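You operate a simulated robot arm through the tools that you are given. There is no shell and no other tool. Be economical: measure what you need, move in short steps, check, and stop when the job is done.

The job below is to be done with a simulated two-armed robot. You get a single attempt, and the scene is never put back.

JOB
Take the grey air bottle and put it on the top of the spares rack. Then take the yellow plug and put it on the black gauge cover on the top of the workbench. Then push the bottom bench drawer shut. Then shut the middle bench drawer. Then close the top bench drawer. Then put two of the log cards from the top of the long table on the upper bay shelf. Then open the gasket drawer. Do these in the order given. Set down upright: grey air bottle, yellow plug.

Only the result counts: the job must be done as asked and must still hold three seconds after the hand-in. Knocking over, shifting, dropping, spilling or breaking anything else fails it. A push-on lid holds only when it is set on centred and level and pressed home; a screw cap is set on level and turned clockwise until tight.

ROBOT AND FRAMES
Two 7-joint arms with two-finger parallel grippers on one trunk, on a base that drives. Base frame: it is fixed to the floor where the robot stands at the start and does not move with it; the origin is under the middle of the robot, x ahead of it, y to its left, z up. Lengths are in m, angles in rad, forces in N, time in s.
The left shoulder is at the start at [0.021, 0.101, 1.487], the right one opposite. Places, roughly: bottom bench drawer [0.2, 2.5, 0.3]; gasket drawer [0.5, 4.3, 0.8]; gauge cover (9x10x3 cm) [0.4, 2.4, 0.9]; grey air bottle [0.5, 0, 1]; log card [-1.25, 1.25, 1]; middle bench drawer [0.2, 2.5, 0.6]; top bench drawer [0.3, 2.5, 0.8]; top of the spares rack [0.6, 4.1, 0.9]; upper bay shelf (97x15 cm) [-3.36, -0.82, 0.88]; yellow plug (5x5x8 cm) [0.5, 1.3, 0.9]. Payload 2.4 kg a hand.
The tool frame of a hand sits at the grasp point between the pads (the TCP): z along the fingers, y along the line on which they close. The tips reach 0.024 m beyond it. Largest opening 0.068 m; finger width 0.017, thickness 0.01; the body of the gripper, 0.04 by 0.07 m, starts 0.041 m behind the TCP.
Orientation is told as [roll, pitch, yaw] about the base's x, y, z axes, in that order, counted from this pose: with the fingers straight down and closing along the base's y, the tool's x points along the base's -x, its y along +y and its z along -z.

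CONTROLS
- The arms move only by the tool jog_arm. It takes "left_steps", "right_steps" or both (then of equal length, played together; a hand with none holds still); each is text: rows parted by semicolons, each of 7 numbers parted by spaces: the turn, a rotation vector about the base's x, y, z in units of 180 degrees (1.0 is 180 degrees), then the shift along the base's x, y, z in units of 300 mm (1.0 is 300 mm), then the opening, from 0 (shut) to 1 (fully open). In form: rx ry rz x y z fingers; .... A call has 1 to 20 rows; each row is the pose to reach, as a shift and turn from the pose commanded when the call began. A call with a number of a shift or a turn outside -1 to 1 is refused whole. A row lasts 0.2 s, in which the tool goes at most 0.05 m and 0.15 rad; a call with a longer step from one row to the next is refused whole, and so is a gripper value outside its range. A pose out of reach is approached as far as the arm can. The call stops where the force on the tool passes 40 N (or 10 N more than at its start, if that is more) or the arm is blocked; 0.2 s more then pass. Each finger travels about 0.072 m/s and halts on what it meets, pressing with about 43 N; the grip force reading is that of the motor and also rises with nothing between the fingers. The clock runs only during rows and for 0.2 s after the last one: add rows that repeat a pose to give the fingers time. It gives the time, the measured TCP pose, the force on the tool (base axes), the opening and the grip force at its end, in the units of the frame above (readings bear some noise), with the torque about the TCP (base axes, N m) and any sound that the robot's microphone picked up.
- Cameras (640 x 400 px; columns grow to the right, rows downward): "scene" is now at [0.0746, -0.0189, 1.607]; the picture's right is [-0.29, -0.96, 0.00], its down [-0.85, 0.26, -0.46] and it looks along [0.44, -0.14, -0.89] (base axes); focal length 292 px, centre (320, 200). "left" rides on the left gripper at [0.084, -0.011, -0.075] in its tool frame; the picture's right is [0.13, 0.99, 0.00], its down [-0.60, 0.08, -0.79] and it looks along [-0.79, 0.10, 0.61] (tool axes); focal length 251 px, centre (320, 200). "right" rides on the right gripper at [0.084, 0.011, -0.075] in its tool frame; the picture's right is [-0.13, 0.99, 0.00], its down [-0.60, -0.08, -0.79] and it looks along [-0.79, -0.10, 0.61] (tool axes); focal length 251 px, centre (320, 200). There is no depth. A picture from a camera that has moved, and an enlarged one, comes with that camera's place and axes in the base frame and with its lens.
- camera(camera): a new picture of that camera. It takes no simulated time.
- raise_lower(by): slides the trunk up (or, below 0, down) by that many m; the arms and the scene camera ride with it, the base frame stays. It gives what a move gives, with no picture.
- steer(legs): drives the robot by 1 to 6 legs, each [ahead, left, turn to the left] in m, m and rad, along the robot's own axes; the way and the turn of a leg run together, so that a leg with both is an arc; at most 1.5 m and 3.142 rad a leg. The arms and the cameras ride along, it lands a little off, and it stops where it bumps. It gives what a move gives.
- turn_head(pan, tilt): turns the head with the scene camera to pan (to the left, within 1.501 rad either way) and tilt (down, from -0.506 to 1.204), counted from straight ahead of the robot. It gives what a move gives.
- enlarge(camera, box): a new picture of the part [left, top, right, bottom] of that camera's present view, enlarged. It takes no simulated time.
- hand_in(): hands the job in; it is judged then, once.

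Work in short steps. Places have to be worked out from the pictures, the camera data and where the tool is seen: move nearer, look again, correct. Check each grasp and each placing, and mend what went wrong. You have 186 turns and 158 pictures in all, those below and enlarged ones among them. Open the grippers and draw the arms clear of the work before you hand the job in, unless the task says otherwise; then end with one line.

The tools are called after "Call:" as a command line: name --argument value ..., lists and objects as JSON in quotes. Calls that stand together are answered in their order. jog_arm: Moves the arms, as the interface text tells. Its arguments: {"type":"object","properties":{"left_steps":{"type":"string"},"right_steps":{"type":"string"}},"required":[]} The other tools are called the same way: raise_lower (by) slides the trunk up or down; steer (legs) drives the base; turn_head (pan, tilt) turns the head that bears the scene camera; camera (camera) takes a picture; enlarge (camera, box) takes an enlarged picture of a part of a camera's view; hand_in () hands the job in.

At the start:

```text
time: 0.0
left_ee_pos: [0.2239, 0.028, 1.1485]
left_tcp_rot: [0.0, -0.002, 0.001]
left_ft_force: [-0.3, 0.5, 0.1]
left_moment: [-0.01, 0.03, -0.02]
left_opening: 0.0682
left_finger_force: 0.1
right_ee_pos: [0.2686, -0.1862, 1.1253]
right_tcp_rot: [-0.001, -0.001, 0.001]
right_ft_force: [0.1, -0.9, 0.4]
right_moment: [0.01, 0.02, 0.01]
right_opening: 0.0678
right_finger_force: 0.0
trunk travel left (down, up): [-0.699, 0.15]
robot x, y, heading: [-0.0019, 0.0032, 0.005]
head pan, tilt: [-0.298, 1.089]
```

scene: 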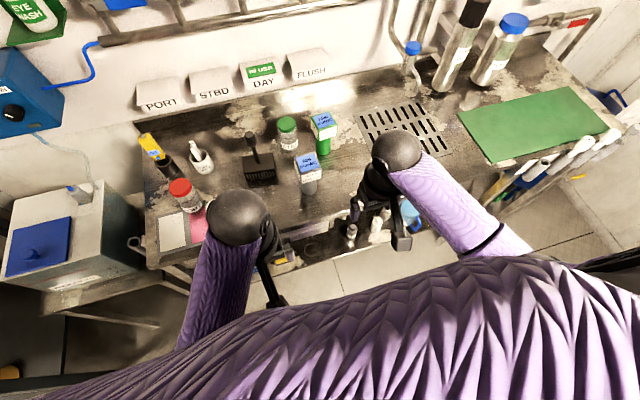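
right: 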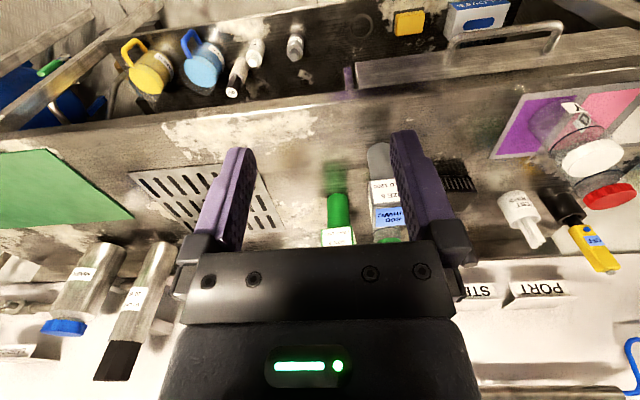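
left: 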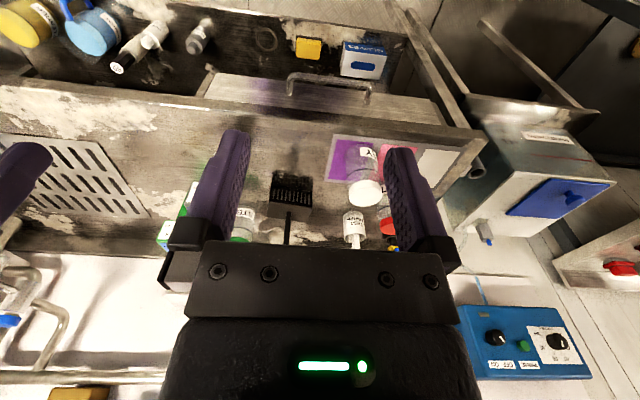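

I start by looking closely at the bench in front to identify the grey air bottle.

Call:
enlarge --camera "scene" --box '[220, 80, 380, 210]'

Call:
enlarge --camera "right" --box '[280, 120, 500, 260]'

```text
3.08 times, centred on (300, 145) of scene
camera zoom: at [0.0746, -0.0189, 1.607], right [-0.29, -0.96, 0.0], down [-0.85, 0.26, -0.46], along [0.44, -0.14, -0.89], focal length 900 px, centre (382, 369)
```

zoom: 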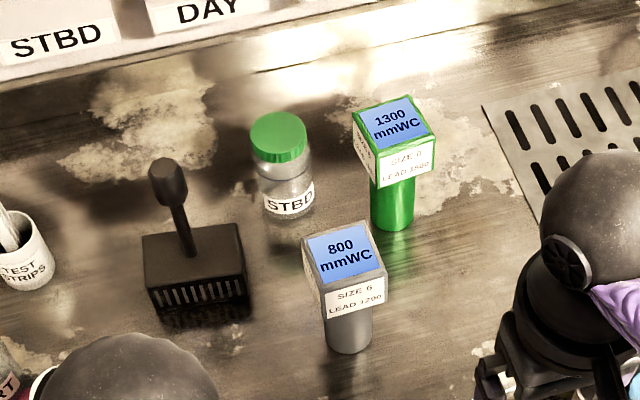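

```text
2.86 times, centred on (390, 190) of right
camera zoom: at [0.1853, -0.1752, 1.2006], right [0.13, 0.99, 0.0], down [0.6, -0.08, 0.79], along [0.79, -0.1, -0.61], focal length 718 px, centre (120, 229)
```

zoom: 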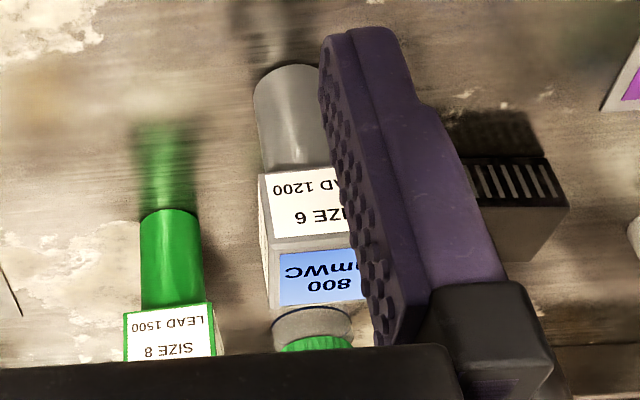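

Candidates near [0.5, 0]: the grey square-headed "SIZE 6" item at about [0.5, -0.12]. I look more widely to settle which is the "air bottle" and which shape "plug" has.

Call:
turn_head --pan -0.5 --tilt 0.7

Call:
camera --camera "scene"

Call:
turn_head --pan 1.2 --tilt 0.6

Call:
camera --camera "scene"

```text
time: 0.9
left_ee_pos: [0.2243, 0.0283, 1.15]
left_tcp_rot: [0.002, 0.0, 0.001]
left_ft_force: [-0.9, -0.1, 0.1]
left_moment: [0.0, -0.01, 0.02]
left_opening: 0.0681
left_finger_force: 0.0
right_ee_pos: [0.2687, -0.1844, 1.1246]
right_tcp_rot: [0.0, 0.001, -0.001]
right_ft_force: [-0.6, 0.2, 0.1]
right_moment: [0.0, 0.01, -0.02]
right_opening: 0.0679
right_finger_force: 0.1
trunk travel left (down, up): [-0.699, 0.15]
robot x, y, heading: [-0.0003, 0.0003, -0.005]
head pan, tilt: [-0.499, 0.7]
```

```text
152 pictures are left
camera scene: at [0.0881, -0.0407, 1.6363], right [-0.48, -0.88, 0.0], down [-0.57, 0.31, -0.76], along [0.67, -0.37, -0.64], focal length 292 px, centre (320, 200)
```

scene: 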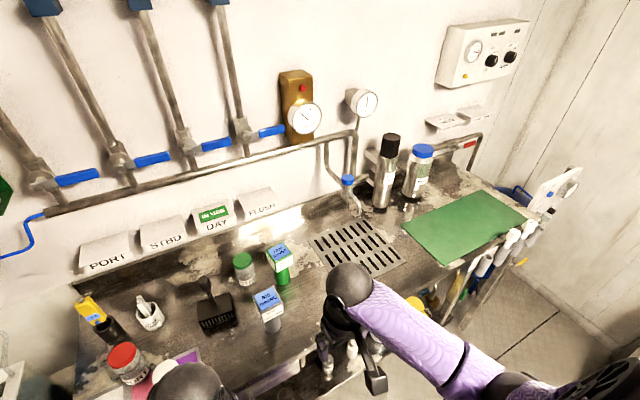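

```text
time: 2.6
left_ee_pos: [0.2238, 0.0274, 1.1493]
left_tcp_rot: [0.0, 0.0, -0.001]
left_ft_force: [0.6, -0.8, 1.4]
left_moment: [0.0, -0.01, 0.0]
left_opening: 0.0679
left_finger_force: 0.0
right_ee_pos: [0.2689, -0.1851, 1.1249]
right_tcp_rot: [0.0, 0.0, -0.001]
right_ft_force: [-0.4, -0.5, -0.9]
right_moment: [-0.01, -0.02, 0.01]
right_opening: 0.0678
right_finger_force: 0.1
trunk travel left (down, up): [-0.699, 0.15]
robot x, y, heading: [0.0012, 0.001, 0.001]
head pan, tilt: [1.201, 0.6]
```

```text
151 pictures are left
camera scene: at [0.0456, 0.0823, 1.645], right [0.93, -0.36, 0.0], down [-0.2, -0.53, -0.83], along [0.3, 0.77, -0.56], focal length 292 px, centre (320, 200)
```

scene: 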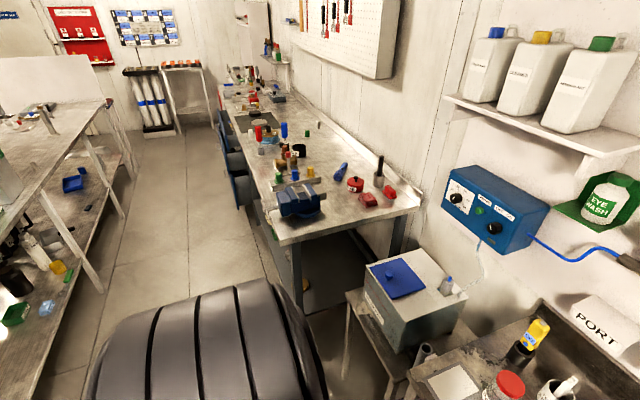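

I enlarge the workbench region for the yellow plug and cover shapes.

Call:
enlarge --camera "scene" --box '[220, 60, 400, 220]'

Call:
enlarge --camera "scene" --box '[90, 40, 300, 150]'

```text
2.50 times, centred on (310, 140) of scene
camera zoom: at [0.0456, 0.0823, 1.645], right [0.93, -0.36, 0.0], down [-0.2, -0.53, -0.83], along [0.3, 0.77, -0.56], focal length 731 px, centre (345, 350)
```

zoom: 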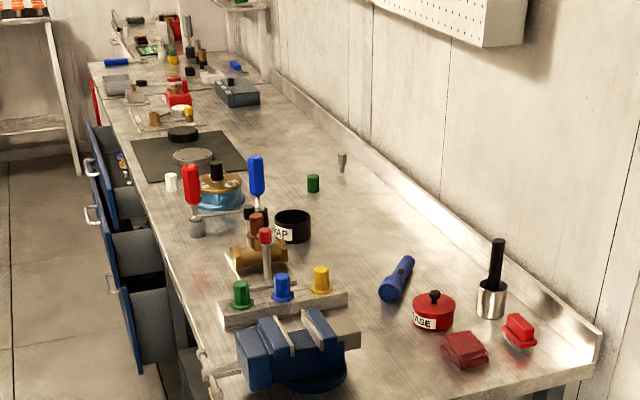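

```text
3.05 times, centred on (195, 95) of scene
camera zoom: at [0.0456, 0.0823, 1.645], right [0.93, -0.36, 0.0], down [-0.2, -0.53, -0.83], along [0.3, 0.77, -0.56], focal length 891 px, centre (701, 520)
```

zoom: 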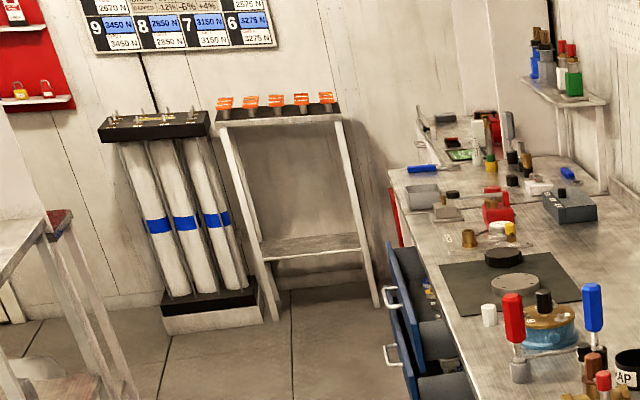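

The yellow plug is one of three hat-shaped plugs on a stand, so the grey square-headed "SIZE 6" item is the air bottle: head about 5.6 cm square, centred near [0.485, -0.117], top z ≈ 1.0. I look down in front to see what room the base has.

Call:
turn_head --pan 0.0 --tilt 1.2

Call:
camera --camera "scene"

```text
time: 4.0
left_ee_pos: [0.2244, 0.0279, 1.1494]
left_tcp_rot: [-0.002, -0.001, 0.002]
left_ft_force: [-0.3, -0.2, -0.5]
left_moment: [0.0, 0.0, -0.04]
left_opening: 0.068
left_finger_force: 0.2
right_ee_pos: [0.2679, -0.1854, 1.1249]
right_tcp_rot: [0.0, 0.0, -0.001]
right_ft_force: [0.0, -0.2, 0.1]
right_moment: [0.0, 0.01, -0.01]
right_opening: 0.068
right_finger_force: 0.1
trunk travel left (down, up): [-0.699, 0.15]
robot x, y, heading: [0.0011, -0.0028, 0.0]
head pan, tilt: [0.0, 1.201]
```

```text
148 pictures are left
camera scene: at [0.0695, -0.0001, 1.6004], right [0.0, -1.0, 0.0], down [-0.93, 0.0, -0.36], along [0.36, 0.0, -0.93], focal length 292 px, centre (320, 200)
```

scene: 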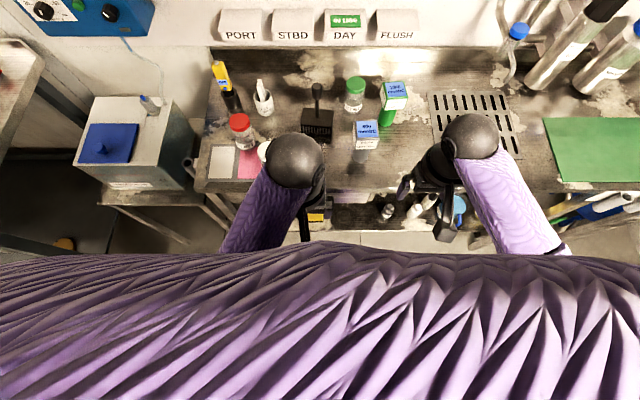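

The bench edge is at x≈0.37 with an open drawer out to about 0.29. I first test how far the right hand reaches forward at its safe height.

Call:
jog_arm --right_steps "0 0 0 0.12 0.06 0 1; 0 0 0 0.24 0.12 0 1; 0 0 0 0.36 0.18 0 1; 0 0 0 0.48 0.23 0 1; 0 0 0 0.6 0.23 0 1; 0 0 0 0.72 0.23 0 1; 0 0 0 0.72 0.23 0 1"

Call:
camera --camera "right"

Call:
camera --camera "scene"

```text
time: 5.6
left_ee_pos: [0.2238, 0.0278, 1.149]
left_tcp_rot: [0.0, 0.0, -0.001]
left_ft_force: [-0.4, 0.0, -1.0]
left_moment: [0.03, -0.03, -0.03]
left_opening: 0.0679
left_finger_force: 0.0
right_ee_pos: [0.4411, -0.1183, 1.1322]
right_tcp_rot: [0.001, -0.001, 0.002]
right_ft_force: [0.8, 0.3, -1.3]
right_moment: [-0.01, 0.0, -0.03]
right_opening: 0.0679
right_finger_force: 0.0
right hand out of reach, approached as far as the arm can: row 5, 6, 7
trunk travel left (down, up): [-0.699, 0.15]
robot x, y, heading: [-0.0012, 0.0026, 0.002]
head pan, tilt: [0.0, 1.201]
```

```text
147 pictures are left
camera right: at [0.3587, -0.1079, 1.2083], right [0.13, 0.99, 0.0], down [0.6, -0.08, 0.79], along [0.79, -0.1, -0.61], focal length 251 px, centre (320, 200)
```

right: 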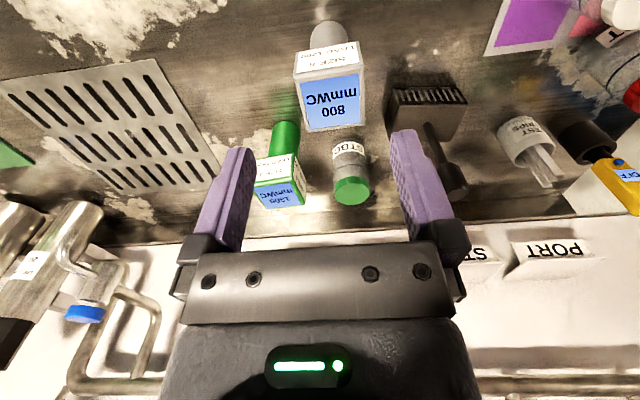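

```text
146 pictures are left
camera scene: at [0.0697, 0.0001, 1.6004], right [0.0, -1.0, 0.0], down [-0.93, 0.0, -0.36], along [0.36, 0.0, -0.93], focal length 292 px, centre (320, 200)
```

scene: 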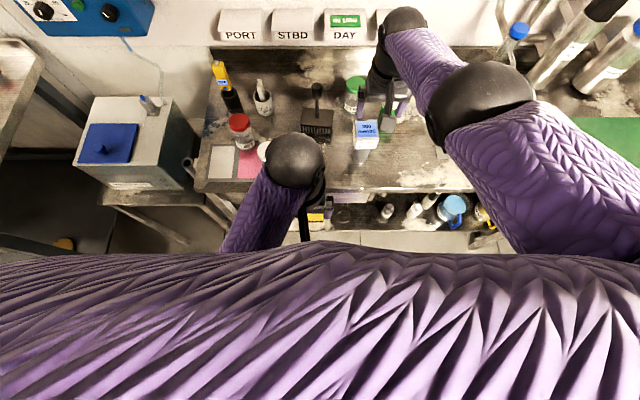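

The hand reaches only x≈0.44 here; the head centre re-measures at [0.484, -0.115]. I raise both hands and then lower the trunk 0.25 m to gain reach.

Call:
jog_arm --left_steps "0 0 0 0 0 0.15 1; 0 0 0 0 0 0.3 1; 0 0 0 0 0 0.45 1; 0 0 0 0 0 0.6 1; 0 0 0 0 0 0.7 1" --right_steps "0 0 0 0 0 0.15 1; 0 0 0 0 0 0.3 1; 0 0 0 0 0 0.45 1; 0 0 0 0 0 0.6 1; 0 0 0 0 0 0.7 1"

Call:
raise_lower --by -0.25

Call:
camera --camera "right"

```text
time: 6.8
left_ee_pos: [0.2252, 0.0262, 1.1488]
left_tcp_rot: [0.0, -0.001, 0.002]
left_ft_force: [0.4, 0.5, -0.3]
left_moment: [0.02, 0.0, 0.06]
left_opening: 0.0682
left_finger_force: 0.1
left hand out of reach, approached as far as the arm can: row 1, 2, 3, 4, 5
right_ee_pos: [0.443, -0.117, 1.3425]
right_tcp_rot: [-0.001, 0.001, 0.0]
right_ft_force: [0.7, 0.2, -0.4]
right_moment: [-0.05, 0.02, -0.04]
right_opening: 0.068
right_finger_force: 0.1
trunk travel left (down, up): [-0.699, 0.15]
robot x, y, heading: [0.0024, -0.0019, -0.002]
head pan, tilt: [0.0, 1.201]
```

```text
time: 9.4
left_ee_pos: [0.2337, 0.0604, 0.8922]
left_tcp_rot: [0.113, 0.007, -0.006]
left_ft_force: [0.2, 0.1, -1.2]
left_moment: [0.0, 0.01, -0.01]
left_opening: 0.0682
left_finger_force: 0.2
right_ee_pos: [0.4416, -0.1195, 1.0933]
right_tcp_rot: [0.001, 0.0, 0.001]
right_ft_force: [-0.1, 0.8, 0.7]
right_moment: [-0.02, 0.0, 0.01]
right_opening: 0.0681
right_finger_force: 0.2
trunk travel left (down, up): [-0.449, 0.4]
robot x, y, heading: [0.001, 0.0009, 0.005]
head pan, tilt: [0.0, 1.201]
```

```text
145 pictures are left
camera right: at [0.3584, -0.1099, 1.1688], right [0.13, 0.99, 0.0], down [0.6, -0.08, 0.79], along [0.79, -0.1, -0.61], focal length 251 px, centre (320, 200)
```

right: 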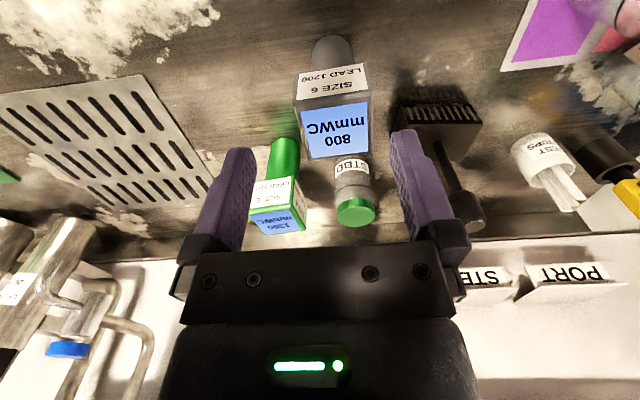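

The left hand sank with the trunk to z 0.89. I check its clearance to the open drawer before going on.

Call:
camera --camera "scene"

Call:
camera --camera "left"

```text
144 pictures are left
camera scene: at [0.0836, 0.0, 1.35], right [0.0, -1.0, 0.0], down [-0.93, 0.0, -0.36], along [0.36, 0.0, -0.93], focal length 292 px, centre (320, 200)
```

scene: 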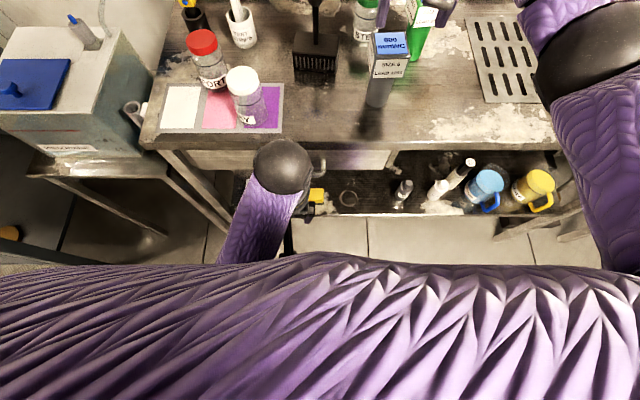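

```text
143 pictures are left
camera left: at [0.1503, 0.041, 0.9653], right [-0.12, 0.99, 0.11], down [0.61, -0.01, 0.79], along [0.78, 0.17, -0.6], focal length 251 px, centre (320, 200)
```

left: 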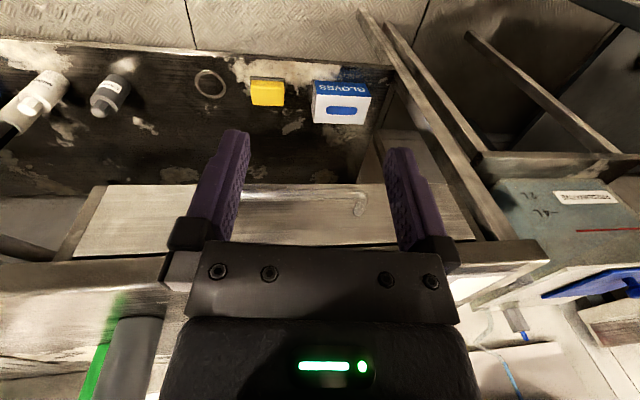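

No drawer below, only a shelf; the left hand is clear. Head top re-measures at [0.484, -0.114, 1.005]. I move the right hand over it and halfway down.

Call:
jog_arm --right_steps "0 0 0 0.07 0.015 0 1; 0 0 0 0.143 0.018 0 1; 0 0 0 0.143 0.018 -0.1 1; 0 0 0 0.143 0.018 -0.15 1; 0 0 0 0.143 0.018 -0.15 1"

Call:
camera --camera "right"

Call:
camera --camera "scene"

```text
time: 10.6
left_ee_pos: [0.2321, 0.0603, 0.8895]
left_tcp_rot: [0.111, 0.014, -0.008]
left_ft_force: [-1.0, 0.6, 0.5]
left_moment: [0.03, 0.0, -0.01]
left_opening: 0.0679
left_finger_force: 0.0
right_ee_pos: [0.4846, -0.1147, 1.0474]
right_tcp_rot: [-0.002, -0.001, 0.0]
right_ft_force: [0.5, -0.1, 0.0]
right_moment: [-0.01, -0.01, 0.0]
right_opening: 0.068
right_finger_force: 0.1
trunk travel left (down, up): [-0.449, 0.4]
robot x, y, heading: [0.0021, 0.0007, -0.004]
head pan, tilt: [0.0, 1.201]
```

```text
142 pictures are left
camera right: at [0.4023, -0.1045, 1.1228], right [0.13, 0.99, 0.0], down [0.6, -0.08, 0.79], along [0.79, -0.1, -0.61], focal length 251 px, centre (320, 200)
```

right: 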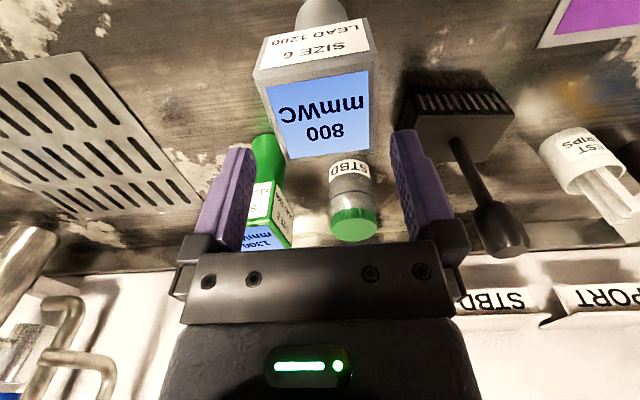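

```text
141 pictures are left
camera scene: at [0.0837, 0.0, 1.3499], right [0.0, -1.0, 0.0], down [-0.93, 0.0, -0.36], along [0.36, 0.0, -0.93], focal length 292 px, centre (320, 200)
```

scene: 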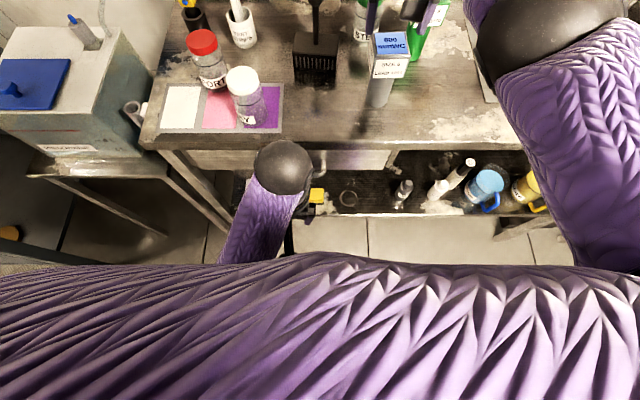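

The head is centred between the fingers within a few mm, slightly nearer (x≈0.479). I descend to z≈0.985 and close.

Call:
jog_arm --right_steps "0 0 0 -0.017 0 -0.1 1; 0 0 0 -0.017 0 -0.21 1; 0 0 0 -0.017 0 -0.21 1; 0 0 0 -0.017 0 -0.21 0.7; 0 0 0 -0.017 0 -0.21 0.7; 0 0 0 -0.017 0 -0.21 0.7"

Call:
camera --camera "right"

```text
time: 12.0
left_ee_pos: [0.2312, 0.0593, 0.8884]
left_tcp_rot: [0.112, 0.018, -0.007]
left_ft_force: [-1.0, 1.1, -0.2]
left_moment: [0.01, 0.03, -0.01]
left_opening: 0.0681
left_finger_force: 0.1
right_ee_pos: [0.4801, -0.1139, 0.9848]
right_tcp_rot: [-0.002, 0.0, 0.001]
right_ft_force: [-0.6, -0.7, -0.5]
right_moment: [0.04, -0.03, 0.02]
right_opening: 0.0555
right_finger_force: 43.0
trunk travel left (down, up): [-0.449, 0.4]
robot x, y, heading: [-0.0002, 0.0012, -0.0]
head pan, tilt: [0.0, 1.201]
```

```text
140 pictures are left
camera right: at [0.3968, -0.1043, 1.0599], right [0.13, 0.99, 0.0], down [0.6, -0.08, 0.79], along [0.79, -0.1, -0.61], focal length 251 px, centre (320, 200)
```

right: 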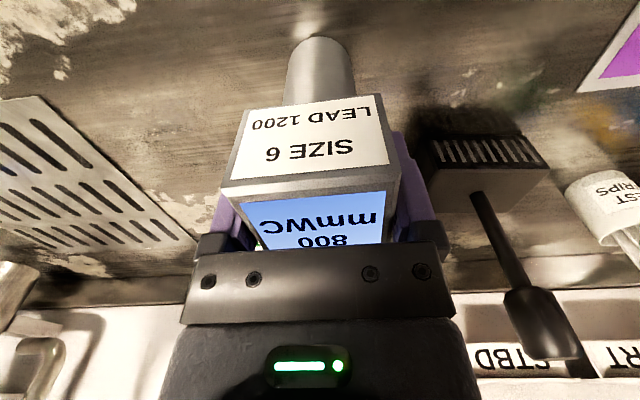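

Grip holds at 0.0555 m. I lift straight up and draw the bottle back to the carrying pose.

Call:
jog_arm --right_steps "0 0 0 0 0 0.1 0.7; 0 0 0 0 0 0.25 0.7; 0 0 0 0 0 0.4 0.7; 0 0 0 0 0 0.5 0.7; 0 0 0 -0.14 -0.03 0.5 0.7; 0 0 0 -0.28 -0.06 0.5 0.7; 0 0 0 -0.42 -0.09 0.5 0.7; 0 0 0 -0.56 -0.12 0.5 0.7; 0 0 0 -0.66 -0.2 0.5 0.7; 0 0 0 -0.66 -0.2 0.5 0.7"

Call:
camera --camera "scene"

```text
time: 14.2
left_ee_pos: [0.2312, 0.0579, 0.889]
left_tcp_rot: [0.112, 0.021, -0.007]
left_ft_force: [-1.1, -0.4, 0.5]
left_moment: [-0.01, 0.03, -0.03]
left_opening: 0.068
left_finger_force: 0.0
right_ee_pos: [0.4767, -0.1161, 1.1353]
right_tcp_rot: [0.001, 0.0, -0.001]
right_ft_force: [0.9, 0.2, -2.6]
right_moment: [-0.03, -0.01, 0.01]
right_opening: 0.0558
right_finger_force: 43.3
right hand out of reach, approached as far as the arm can: row 5, 6, 7, 8, 9, 10
trunk travel left (down, up): [-0.449, 0.4]
robot x, y, heading: [-0.0019, 0.0019, 0.002]
head pan, tilt: [0.0, 1.201]
```

```text
139 pictures are left
camera scene: at [0.0839, -0.0001, 1.3499], right [0.0, -1.0, 0.0], down [-0.93, 0.0, -0.36], along [0.36, 0.0, -0.93], focal length 292 px, centre (320, 200)
```

scene: 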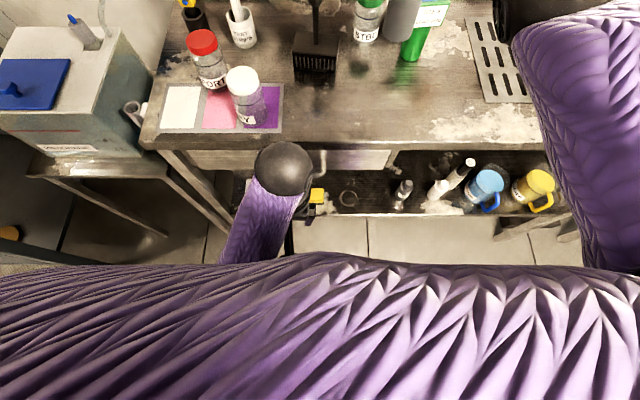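

The arm can't fold at this height relative to the shoulder. I raise the trunk back up and then retract.

Call:
raise_lower --by 0.25

Call:
jog_arm --right_steps "0 0 0 0 0 -0.15 0.7; 0 0 0 0 0 -0.3 0.7; 0 0 0 0 0 -0.4 0.7; 0 0 0 -0.14 -0.03 -0.45 0.7; 0 0 0 -0.28 -0.06 -0.45 0.7; 0 0 0 -0.42 -0.09 -0.45 0.7; 0 0 0 -0.56 -0.12 -0.45 0.7; 0 0 0 -0.68 -0.18 -0.45 0.7; 0 0 0 -0.68 -0.2 -0.45 0.7"

Call:
turn_head --pan 1.2 --tilt 0.7

Call:
camera --camera "scene"

```text
time: 15.9
left_ee_pos: [0.2305, 0.0698, 1.0682]
left_tcp_rot: [0.143, 0.028, -0.008]
left_ft_force: [0.4, -0.5, 0.6]
left_moment: [0.02, -0.01, 0.01]
left_opening: 0.0681
left_finger_force: 0.0
right_ee_pos: [0.4784, -0.115, 1.3277]
right_tcp_rot: [-0.002, -0.015, 0.0]
right_ft_force: [-0.1, -0.4, -2.0]
right_moment: [0.03, -0.02, 0.03]
right_opening: 0.0557
right_finger_force: 43.1
trunk travel left (down, up): [-0.632, 0.218]
robot x, y, heading: [0.0015, 0.0023, 0.001]
head pan, tilt: [0.0, 1.201]
stopped: the arm was blocked; the commanded pose is now the measured one
```

```text
time: 17.9
left_ee_pos: [0.2317, 0.0709, 1.0667]
left_tcp_rot: [0.145, 0.02, -0.007]
left_ft_force: [0.1, -0.3, 0.6]
left_moment: [0.01, 0.01, 0.01]
left_opening: 0.068
left_finger_force: 0.0
right_ee_pos: [0.2765, -0.1747, 1.193]
right_tcp_rot: [-0.002, -0.013, 0.001]
right_ft_force: [0.1, -0.3, -3.4]
right_moment: [0.02, 0.05, -0.02]
right_opening: 0.0557
right_finger_force: 43.1
trunk travel left (down, up): [-0.632, 0.218]
robot x, y, heading: [0.0008, 0.0019, 0.004]
head pan, tilt: [0.0, 1.201]
```

```text
time: 19.3
left_ee_pos: [0.2325, 0.0717, 1.0682]
left_tcp_rot: [0.142, 0.016, -0.006]
left_ft_force: [-0.8, -0.2, -2.1]
left_moment: [0.0, 0.02, -0.01]
left_opening: 0.0679
left_finger_force: 0.1
right_ee_pos: [0.2761, -0.1751, 1.1916]
right_tcp_rot: [-0.002, -0.014, 0.0]
right_ft_force: [0.1, 0.5, -2.2]
right_moment: [0.0, 0.02, 0.01]
right_opening: 0.0559
right_finger_force: 43.2
trunk travel left (down, up): [-0.632, 0.218]
robot x, y, heading: [-0.0032, -0.0002, 0.002]
head pan, tilt: [1.201, 0.7]
```

```text
138 pictures are left
camera scene: at [0.0461, 0.079, 1.5687], right [0.93, -0.36, 0.0], down [-0.23, -0.6, -0.76], along [0.28, 0.71, -0.64], focal length 292 px, centre (320, 200)
```

scene: 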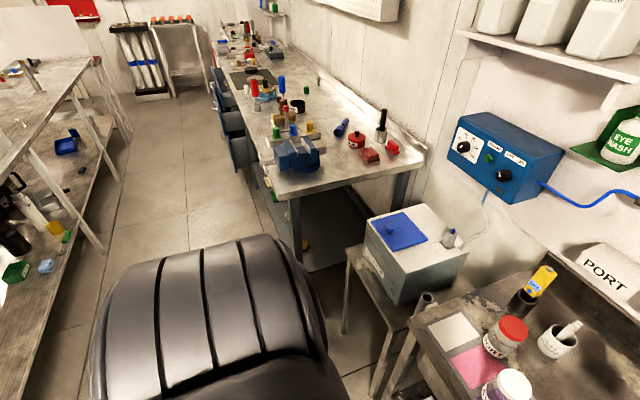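

The bottle is held in carry pose. The aisle between table (x<-0.88) and drawers (x≈0.07) is clear, so I back up 0.42 m and drive left along it in stages.

Call:
steer --legs '[[-0.42, 0, 0], [0, 1.4, 0]]'

Call:
turn_head --pan 0.9 --tilt 0.7

Call:
camera --camera "scene"

```text
time: 28.7
left_ee_pos: [-0.1675, 1.517, 1.0676]
left_tcp_rot: [0.144, 0.015, -0.034]
left_ft_force: [-1.2, 0.8, -1.3]
left_moment: [0.04, -0.03, -0.02]
left_opening: 0.0679
left_finger_force: 0.0
right_ee_pos: [-0.1286, 1.2704, 1.1925]
right_tcp_rot: [0.0, -0.015, -0.026]
right_ft_force: [-0.4, 0.4, -2.7]
right_moment: [0.01, 0.02, -0.02]
right_opening: 0.0557
right_finger_force: 42.3
trunk travel left (down, up): [-0.632, 0.218]
robot x, y, heading: [-0.4031, 1.4554, -0.028]
head pan, tilt: [1.201, 0.7]
```

```text
time: 29.5
left_ee_pos: [-0.1673, 1.5177, 1.0682]
left_tcp_rot: [0.145, 0.016, -0.033]
left_ft_force: [0.0, -0.1, 0.4]
left_moment: [0.0, 0.0, -0.01]
left_opening: 0.0681
left_finger_force: 0.1
right_ee_pos: [-0.1292, 1.2715, 1.1932]
right_tcp_rot: [-0.001, -0.013, -0.026]
right_ft_force: [-0.5, -0.5, -2.5]
right_moment: [0.01, -0.02, -0.01]
right_opening: 0.0558
right_finger_force: 43.2
trunk travel left (down, up): [-0.632, 0.218]
robot x, y, heading: [-0.3971, 1.4534, -0.023]
head pan, tilt: [0.901, 0.7]
```

```text
137 pictures are left
camera scene: at [-0.3312, 1.5177, 1.5687], right [0.77, -0.64, 0.0], down [-0.41, -0.49, -0.76], along [0.49, 0.59, -0.64], focal length 292 px, centre (320, 200)
```

scene: 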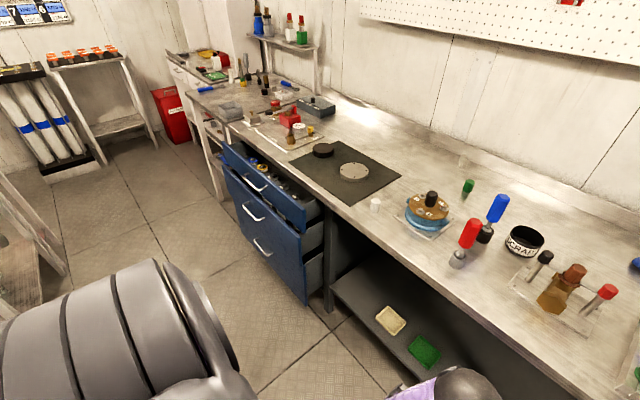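

Drawers and cover now visible. I continue left to y≈2.9.

Call:
steer --legs '[[-0.04, 1.45, 0.025]]'

Call:
camera --camera "scene"

```text
time: 36.4
left_ee_pos: [-0.1531, 2.8889, 1.0683]
left_tcp_rot: [0.145, 0.017, -0.058]
left_ft_force: [-0.5, 0.1, 0.3]
left_moment: [-0.01, -0.03, 0.02]
left_opening: 0.068
left_finger_force: 0.1
right_ee_pos: [-0.1204, 2.6395, 1.1912]
right_tcp_rot: [-0.001, -0.015, -0.05]
right_ft_force: [-0.4, 0.3, -1.4]
right_moment: [0.02, 0.0, -0.01]
right_opening: 0.0557
right_finger_force: 43.5
trunk travel left (down, up): [-0.632, 0.218]
robot x, y, heading: [-0.3914, 2.8289, -0.056]
head pan, tilt: [0.901, 0.7]
```

```text
136 pictures are left
camera scene: at [-0.3166, 2.8924, 1.5687], right [0.75, -0.66, 0.0], down [-0.43, -0.48, -0.76], along [0.51, 0.57, -0.64], focal length 292 px, centre (320, 200)
```

scene: 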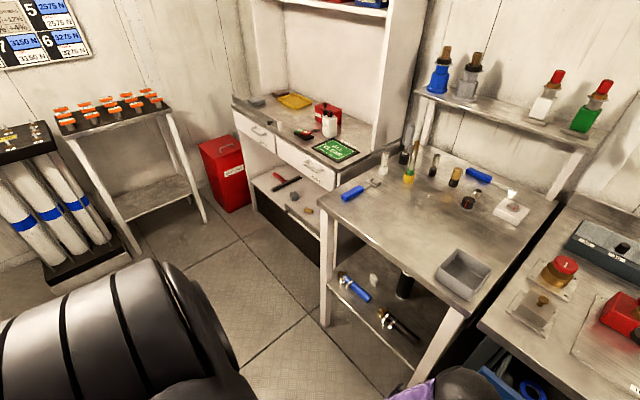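

The spares rack seems to be the unit with two drawers and a hutch at the far end. I enlarge it.

Call:
enlarge --camera "scene" --box '[220, 60, 460, 220]'

Call:
turn_head --pan 0.9 --tilt 0.2

Call:
camera --camera "scene"

```text
2.50 times, centred on (340, 140) of scene
camera zoom: at [-0.3166, 2.8924, 1.5687], right [0.75, -0.66, 0.0], down [-0.43, -0.48, -0.76], along [0.51, 0.57, -0.64], focal length 731 px, centre (270, 350)
```

zoom: 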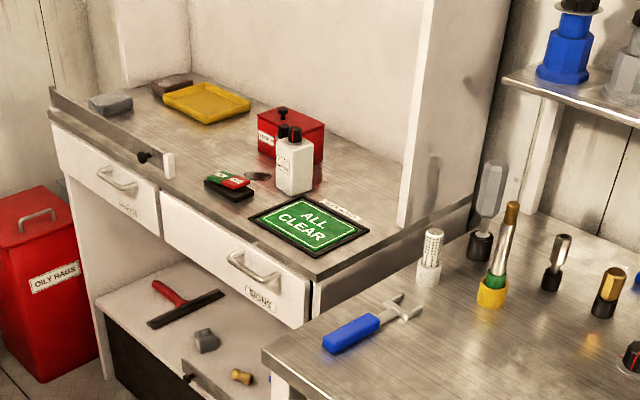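

```text
time: 37.3
left_ee_pos: [-0.1532, 2.8881, 1.0682]
left_tcp_rot: [0.148, 0.018, -0.059]
left_ft_force: [0.3, -0.2, -0.4]
left_moment: [0.06, 0.03, 0.04]
left_opening: 0.0681
left_finger_force: 0.1
right_ee_pos: [-0.1201, 2.6404, 1.1926]
right_tcp_rot: [-0.003, -0.013, -0.051]
right_ft_force: [-0.4, 0.0, -1.6]
right_moment: [-0.01, 0.02, -0.02]
right_opening: 0.0556
right_finger_force: 42.7
trunk travel left (down, up): [-0.632, 0.218]
robot x, y, heading: [-0.3902, 2.8295, -0.051]
head pan, tilt: [0.901, 0.201]
```

```text
134 pictures are left
camera scene: at [-0.3112, 2.8984, 1.614], right [0.75, -0.66, 0.0], down [-0.13, -0.15, -0.98], along [0.65, 0.74, -0.2], focal length 292 px, centre (320, 200)
```

scene: 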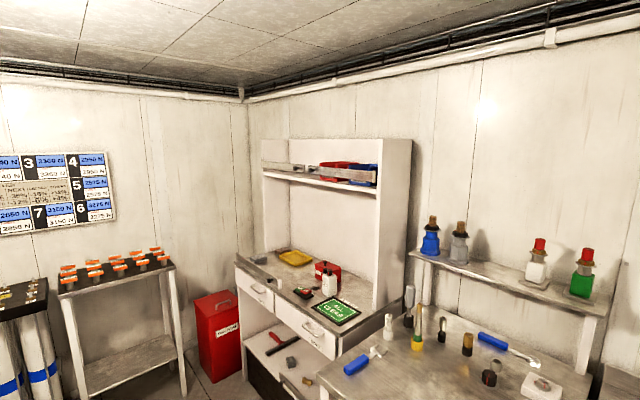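

The gasket drawer is the left one (≈[0.43, 4.26, 0.8]); the rack top has a free spot near [0.57, 4.14]. I drive to y≈4.2, staying back, then look from there.

Call:
steer --legs '[[-0.02, 1.38, 0.052]]'

Call:
turn_head --pan 0.0 --tilt 0.7

Call:
camera --camera "scene"

```text
time: 44.2
left_ee_pos: [-0.1315, 4.278, 1.0696]
left_tcp_rot: [0.147, 0.018, -0.018]
left_ft_force: [-0.1, 0.1, 0.2]
left_moment: [0.0, -0.05, -0.03]
left_opening: 0.0681
left_finger_force: 0.0
right_ee_pos: [-0.0889, 4.0307, 1.1924]
right_tcp_rot: [-0.002, -0.013, -0.012]
right_ft_force: [-0.3, 0.1, -2.0]
right_moment: [0.04, 0.0, 0.02]
right_opening: 0.0556
right_finger_force: 42.9
trunk travel left (down, up): [-0.632, 0.218]
robot x, y, heading: [-0.3622, 4.2096, -0.01]
head pan, tilt: [0.901, 0.201]
```

```text
time: 45.4
left_ee_pos: [-0.1317, 4.2768, 1.0677]
left_tcp_rot: [0.148, 0.018, -0.017]
left_ft_force: [-0.6, -0.3, 0.3]
left_moment: [0.02, 0.01, 0.01]
left_opening: 0.0681
left_finger_force: 0.0
right_ee_pos: [-0.0896, 4.0303, 1.1919]
right_tcp_rot: [-0.001, -0.014, -0.013]
right_ft_force: [0.7, 0.4, -2.7]
right_moment: [-0.01, 0.03, -0.01]
right_opening: 0.0556
right_finger_force: 44.1
trunk travel left (down, up): [-0.632, 0.218]
robot x, y, heading: [-0.3648, 4.208, -0.013]
head pan, tilt: [0.0, 0.7]
```

```text
133 pictures are left
camera scene: at [-0.2639, 4.2068, 1.5687], right [-0.01, -1.0, 0.0], down [-0.64, 0.01, -0.77], along [0.77, -0.01, -0.64], focal length 292 px, centre (320, 200)
```

scene: 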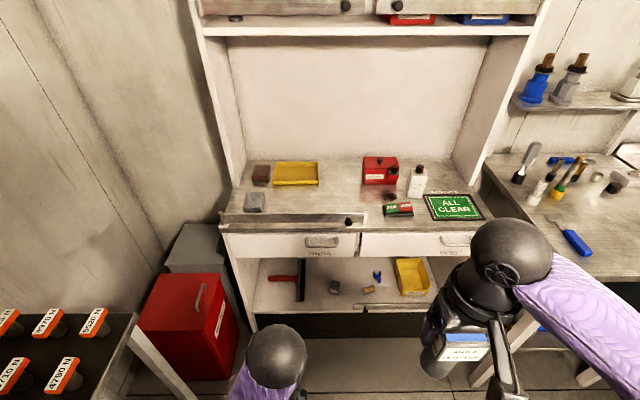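

Target spot ≈[0.56, 4.12] is free (between tray, red box and front strip). I drive forward 0.44 m with the bottle high.

Call:
steer --legs '[[0.43, 0, 0.01]]'

Call:
camera --camera "scene"

```text
time: 48.1
left_ee_pos: [0.3049, 4.2818, 1.0688]
left_tcp_rot: [0.147, 0.017, 0.005]
left_ft_force: [0.7, -0.3, -0.2]
left_moment: [-0.01, -0.01, 0.0]
left_opening: 0.0682
left_finger_force: 0.1
right_ee_pos: [0.3529, 4.0365, 1.1926]
right_tcp_rot: [-0.001, -0.014, 0.011]
right_ft_force: [-0.2, 0.5, -2.1]
right_moment: [0.02, 0.02, 0.02]
right_opening: 0.0557
right_finger_force: 43.4
trunk travel left (down, up): [-0.632, 0.218]
robot x, y, heading: [0.0741, 4.2088, 0.01]
head pan, tilt: [0.0, 0.7]
```

```text
132 pictures are left
camera scene: at [0.1749, 4.2093, 1.5687], right [0.01, -1.0, 0.0], down [-0.64, -0.01, -0.76], along [0.76, 0.01, -0.64], focal length 292 px, centre (320, 200)
```

scene: 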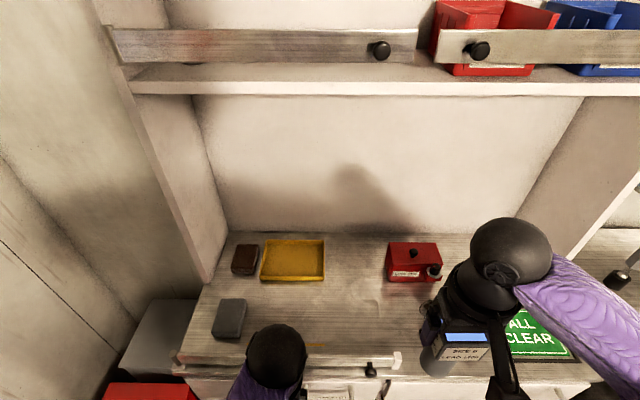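

Surface height triangulates to about 0.885. I extend the hand to [0.56, 4.12] at carrying height, then lower the trunk.

Call:
jog_arm --right_steps "0 0 0 0.13 0.05 0 0.7; 0 0 0 0.26 0.1 0 0.7; 0 0 0 0.38 0.15 0 0.7; 0 0 0 0.5 0.2 0 0.7; 0 0 0 0.6 0.25 0 0.7; 0 0 0 0.69 0.28 0 0.7; 0 0 0 0.69 0.28 0 0.7"

Call:
raise_lower --by -0.15

Call:
camera --camera "scene"

Call:
camera --camera "right"

```text
time: 49.7
left_ee_pos: [0.3037, 4.2835, 1.0664]
left_tcp_rot: [0.15, 0.02, 0.006]
left_ft_force: [0.4, -0.6, 0.2]
left_moment: [0.0, -0.02, 0.03]
left_opening: 0.0679
left_finger_force: 0.0
right_ee_pos: [0.5528, 4.1182, 1.191]
right_tcp_rot: [-0.002, -0.017, 0.014]
right_ft_force: [-0.2, -0.3, -1.9]
right_moment: [0.02, -0.01, -0.03]
right_opening: 0.0556
right_finger_force: 42.9
right hand out of reach, approached as far as the arm can: row 6, 7
trunk travel left (down, up): [-0.632, 0.218]
robot x, y, heading: [0.07, 4.2089, 0.01]
head pan, tilt: [0.0, 0.7]
```

```text
time: 51.4
left_ee_pos: [0.3056, 4.3029, 0.9151]
left_tcp_rot: [0.204, 0.013, 0.01]
left_ft_force: [-0.1, -0.3, 0.0]
left_moment: [-0.03, 0.0, 0.01]
left_opening: 0.0679
left_finger_force: 0.0
right_ee_pos: [0.5536, 4.1186, 1.0432]
right_tcp_rot: [-0.003, -0.014, 0.011]
right_ft_force: [0.5, 0.3, -1.4]
right_moment: [0.0, 0.02, 0.0]
right_opening: 0.0557
right_finger_force: 42.7
trunk travel left (down, up): [-0.482, 0.368]
robot x, y, heading: [0.076, 4.2072, 0.011]
head pan, tilt: [0.0, 0.7]
```

```text
131 pictures are left
camera scene: at [0.1833, 4.2096, 1.4184], right [0.01, -1.0, 0.0], down [-0.64, -0.01, -0.76], along [0.76, 0.01, -0.64], focal length 292 px, centre (320, 200)
```

scene: 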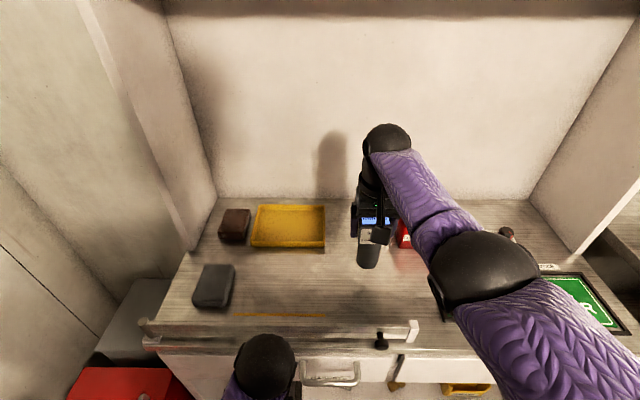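

```text
130 pictures are left
camera right: at [0.4698, 4.128, 1.1176], right [0.12, 0.99, 0.0], down [0.59, -0.07, 0.8], along [0.8, -0.09, -0.6], focal length 251 px, centre (320, 200)
```

right: 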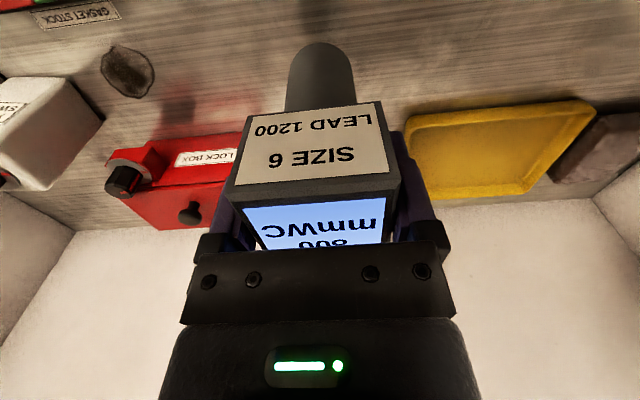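

Clear around the bottle. I correct the tiny pitch and descend 45 mm first, then feel for contact.

Call:
jog_arm --right_steps "0 0.0045 0 0.01 0 -0.05 0.7; 0 0.0045 0 0.01 0 -0.1 0.7; 0 0.0045 0 0.01 0 -0.15 0.7; 0 0.0045 0 0.01 0 -0.15 0.7"

Call:
camera --camera "right"

```text
time: 52.4
left_ee_pos: [0.3036, 4.303, 0.9133]
left_tcp_rot: [0.203, 0.019, 0.007]
left_ft_force: [-0.5, -0.2, 0.5]
left_moment: [0.0, -0.01, -0.01]
left_opening: 0.0679
left_finger_force: 0.1
right_ee_pos: [0.5501, 4.1163, 0.9975]
right_tcp_rot: [-0.003, 0.0, 0.013]
right_ft_force: [-0.4, -1.2, -1.7]
right_moment: [0.0, 0.0, 0.01]
right_opening: 0.0559
right_finger_force: 43.0
right hand out of reach, approached as far as the arm can: row 1, 2, 3, 4
trunk travel left (down, up): [-0.482, 0.368]
robot x, y, heading: [0.0776, 4.2092, 0.011]
head pan, tilt: [0.0, 0.7]
```

```text
129 pictures are left
camera right: at [0.467, 4.1252, 1.0732], right [0.12, 0.99, 0.0], down [0.61, -0.07, 0.79], along [0.79, -0.09, -0.61], focal length 251 px, centre (320, 200)
```

right: 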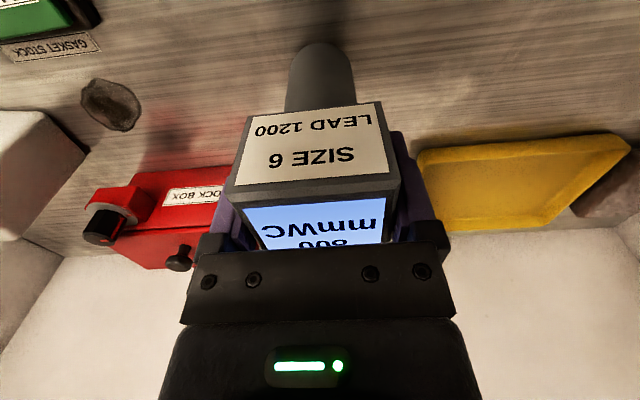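

Still free (force −1.7 N). I descend a few mm at a time.

Call:
jog_arm --right_steps "0 0 0 0 0 -0.012 0.7; 0 0 0 0 0 -0.024 0.7; 0 0 0 0 0 -0.036 0.7; 0 0 0 0 0 -0.036 0.7"

```text
time: 53.4
left_ee_pos: [0.3027, 4.3033, 0.9113]
left_tcp_rot: [0.204, 0.019, 0.005]
left_ft_force: [0.0, -0.4, 0.5]
left_moment: [-0.01, 0.01, -0.04]
left_opening: 0.0678
left_finger_force: 0.1
right_ee_pos: [0.5482, 4.1174, 0.9903]
right_tcp_rot: [-0.002, -0.001, 0.016]
right_ft_force: [0.3, 0.0, -2.4]
right_moment: [0.02, -0.04, 0.01]
right_opening: 0.0556
right_finger_force: 42.6
trunk travel left (down, up): [-0.482, 0.368]
robot x, y, heading: [0.0728, 4.2081, 0.017]
head pan, tilt: [0.0, 0.7]
```

Call:
jog_arm --right_steps "0 0 0 0 0 -0.01 0.7; 0 0 0 0 0 -0.02 0.7; 0 0 0 0 0 -0.03 0.7; 0 0 0 0 0 -0.04 0.7; 0 0 0 0 0 -0.04 0.7"

```text
time: 54.6
left_ee_pos: [0.3021, 4.3034, 0.9144]
left_tcp_rot: [0.202, 0.018, 0.004]
left_ft_force: [0.5, -0.2, 0.3]
left_moment: [-0.01, 0.02, 0.01]
left_opening: 0.0679
left_finger_force: 0.0
right_ee_pos: [0.5444, 4.1165, 0.9788]
right_tcp_rot: [-0.001, -0.007, 0.013]
right_ft_force: [6.0, 3.5, 37.6]
right_moment: [0.39, -0.1, -0.02]
right_opening: 0.055
right_finger_force: 43.1
right hand out of reach, approached as far as the arm can: row 3, 4, 5
trunk travel left (down, up): [-0.482, 0.368]
robot x, y, heading: [0.0745, 4.2083, 0.012]
head pan, tilt: [0.0, 0.7]
```

Contact is made at z≈0.98. I ease up a hair, open, and check.

Call:
jog_arm --right_steps "0 0 0 0 0 0.006 0.7; 0 0 0 0 0 0.006 1; 0 0 0 0 0 0.006 1; 0 0 0 0 0 0.006 1"

Call:
camera --camera "right"

```text
time: 55.6
left_ee_pos: [0.3041, 4.3022, 0.9129]
left_tcp_rot: [0.205, 0.017, 0.004]
left_ft_force: [-0.3, -0.1, -0.3]
left_moment: [0.01, -0.03, 0.0]
left_opening: 0.0679
left_finger_force: 0.0
right_ee_pos: [0.5441, 4.1154, 0.9779]
right_tcp_rot: [-0.001, -0.001, 0.011]
right_ft_force: [0.7, -0.1, -0.4]
right_moment: [0.02, 0.0, 0.01]
right_opening: 0.0679
right_finger_force: 0.2
trunk travel left (down, up): [-0.482, 0.368]
robot x, y, heading: [0.0762, 4.2101, 0.02]
head pan, tilt: [0.0, 0.7]
```

```text
128 pictures are left
camera right: at [0.4616, 4.1242, 1.0549], right [0.12, 0.99, 0.0], down [0.61, -0.07, 0.79], along [0.79, -0.09, -0.61], focal length 251 px, centre (320, 200)
```

right: 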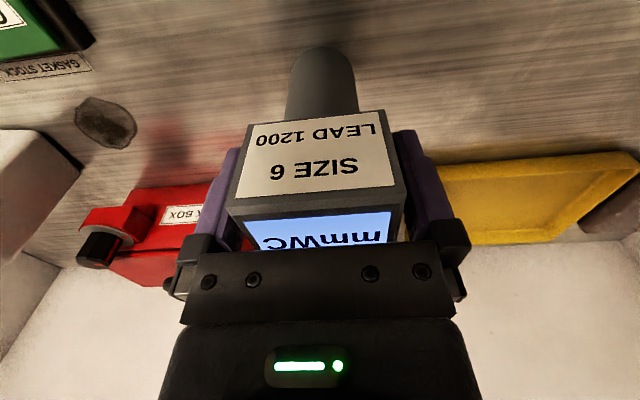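

Released cleanly. I lift straight up and check it stands.

Call:
jog_arm --right_steps "0 0 0 0 0 0.06 1; 0 0 0 0 0 0.18 1; 0 0 0 0 0 0.32 1; 0 0 0 0 0 0.45 1; 0 0 0 0 0 0.45 1"

Call:
camera --camera "right"

Call:
camera --camera "scene"

```text
time: 56.8
left_ee_pos: [0.3051, 4.3026, 0.9128]
left_tcp_rot: [0.207, 0.018, 0.006]
left_ft_force: [-0.4, 0.7, 0.2]
left_moment: [0.02, 0.01, 0.01]
left_opening: 0.0681
left_finger_force: 0.0
right_ee_pos: [0.5424, 4.116, 1.1146]
right_tcp_rot: [-0.002, 0.002, 0.012]
right_ft_force: [-1.0, 0.4, -0.2]
right_moment: [0.02, -0.02, 0.01]
right_opening: 0.0681
right_finger_force: 0.0
trunk travel left (down, up): [-0.482, 0.368]
robot x, y, heading: [0.0736, 4.2053, 0.013]
head pan, tilt: [0.0, 0.7]
```

```text
127 pictures are left
camera right: at [0.4594, 4.1252, 1.1904], right [0.12, 0.99, 0.0], down [0.6, -0.07, 0.79], along [0.79, -0.09, -0.61], focal length 251 px, centre (320, 200)
```

right: 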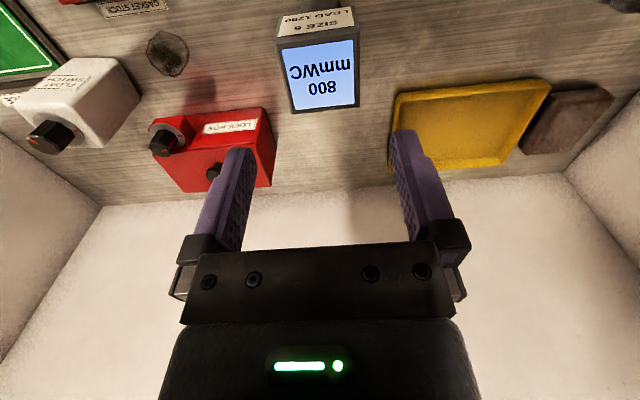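

```text
126 pictures are left
camera scene: at [0.1833, 4.2097, 1.4184], right [0.01, -1.0, 0.0], down [-0.64, -0.01, -0.76], along [0.76, 0.01, -0.64], focal length 292 px, centre (320, 200)
```

scene: 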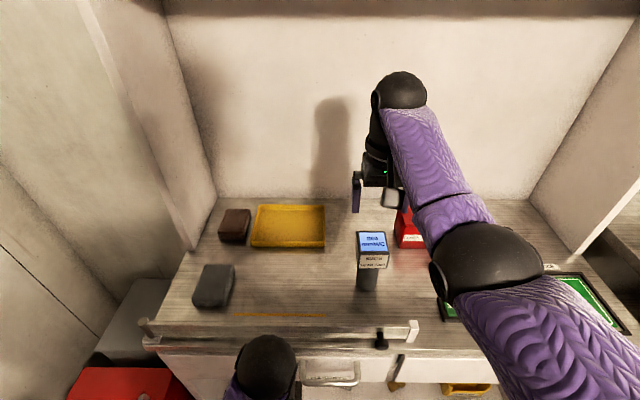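

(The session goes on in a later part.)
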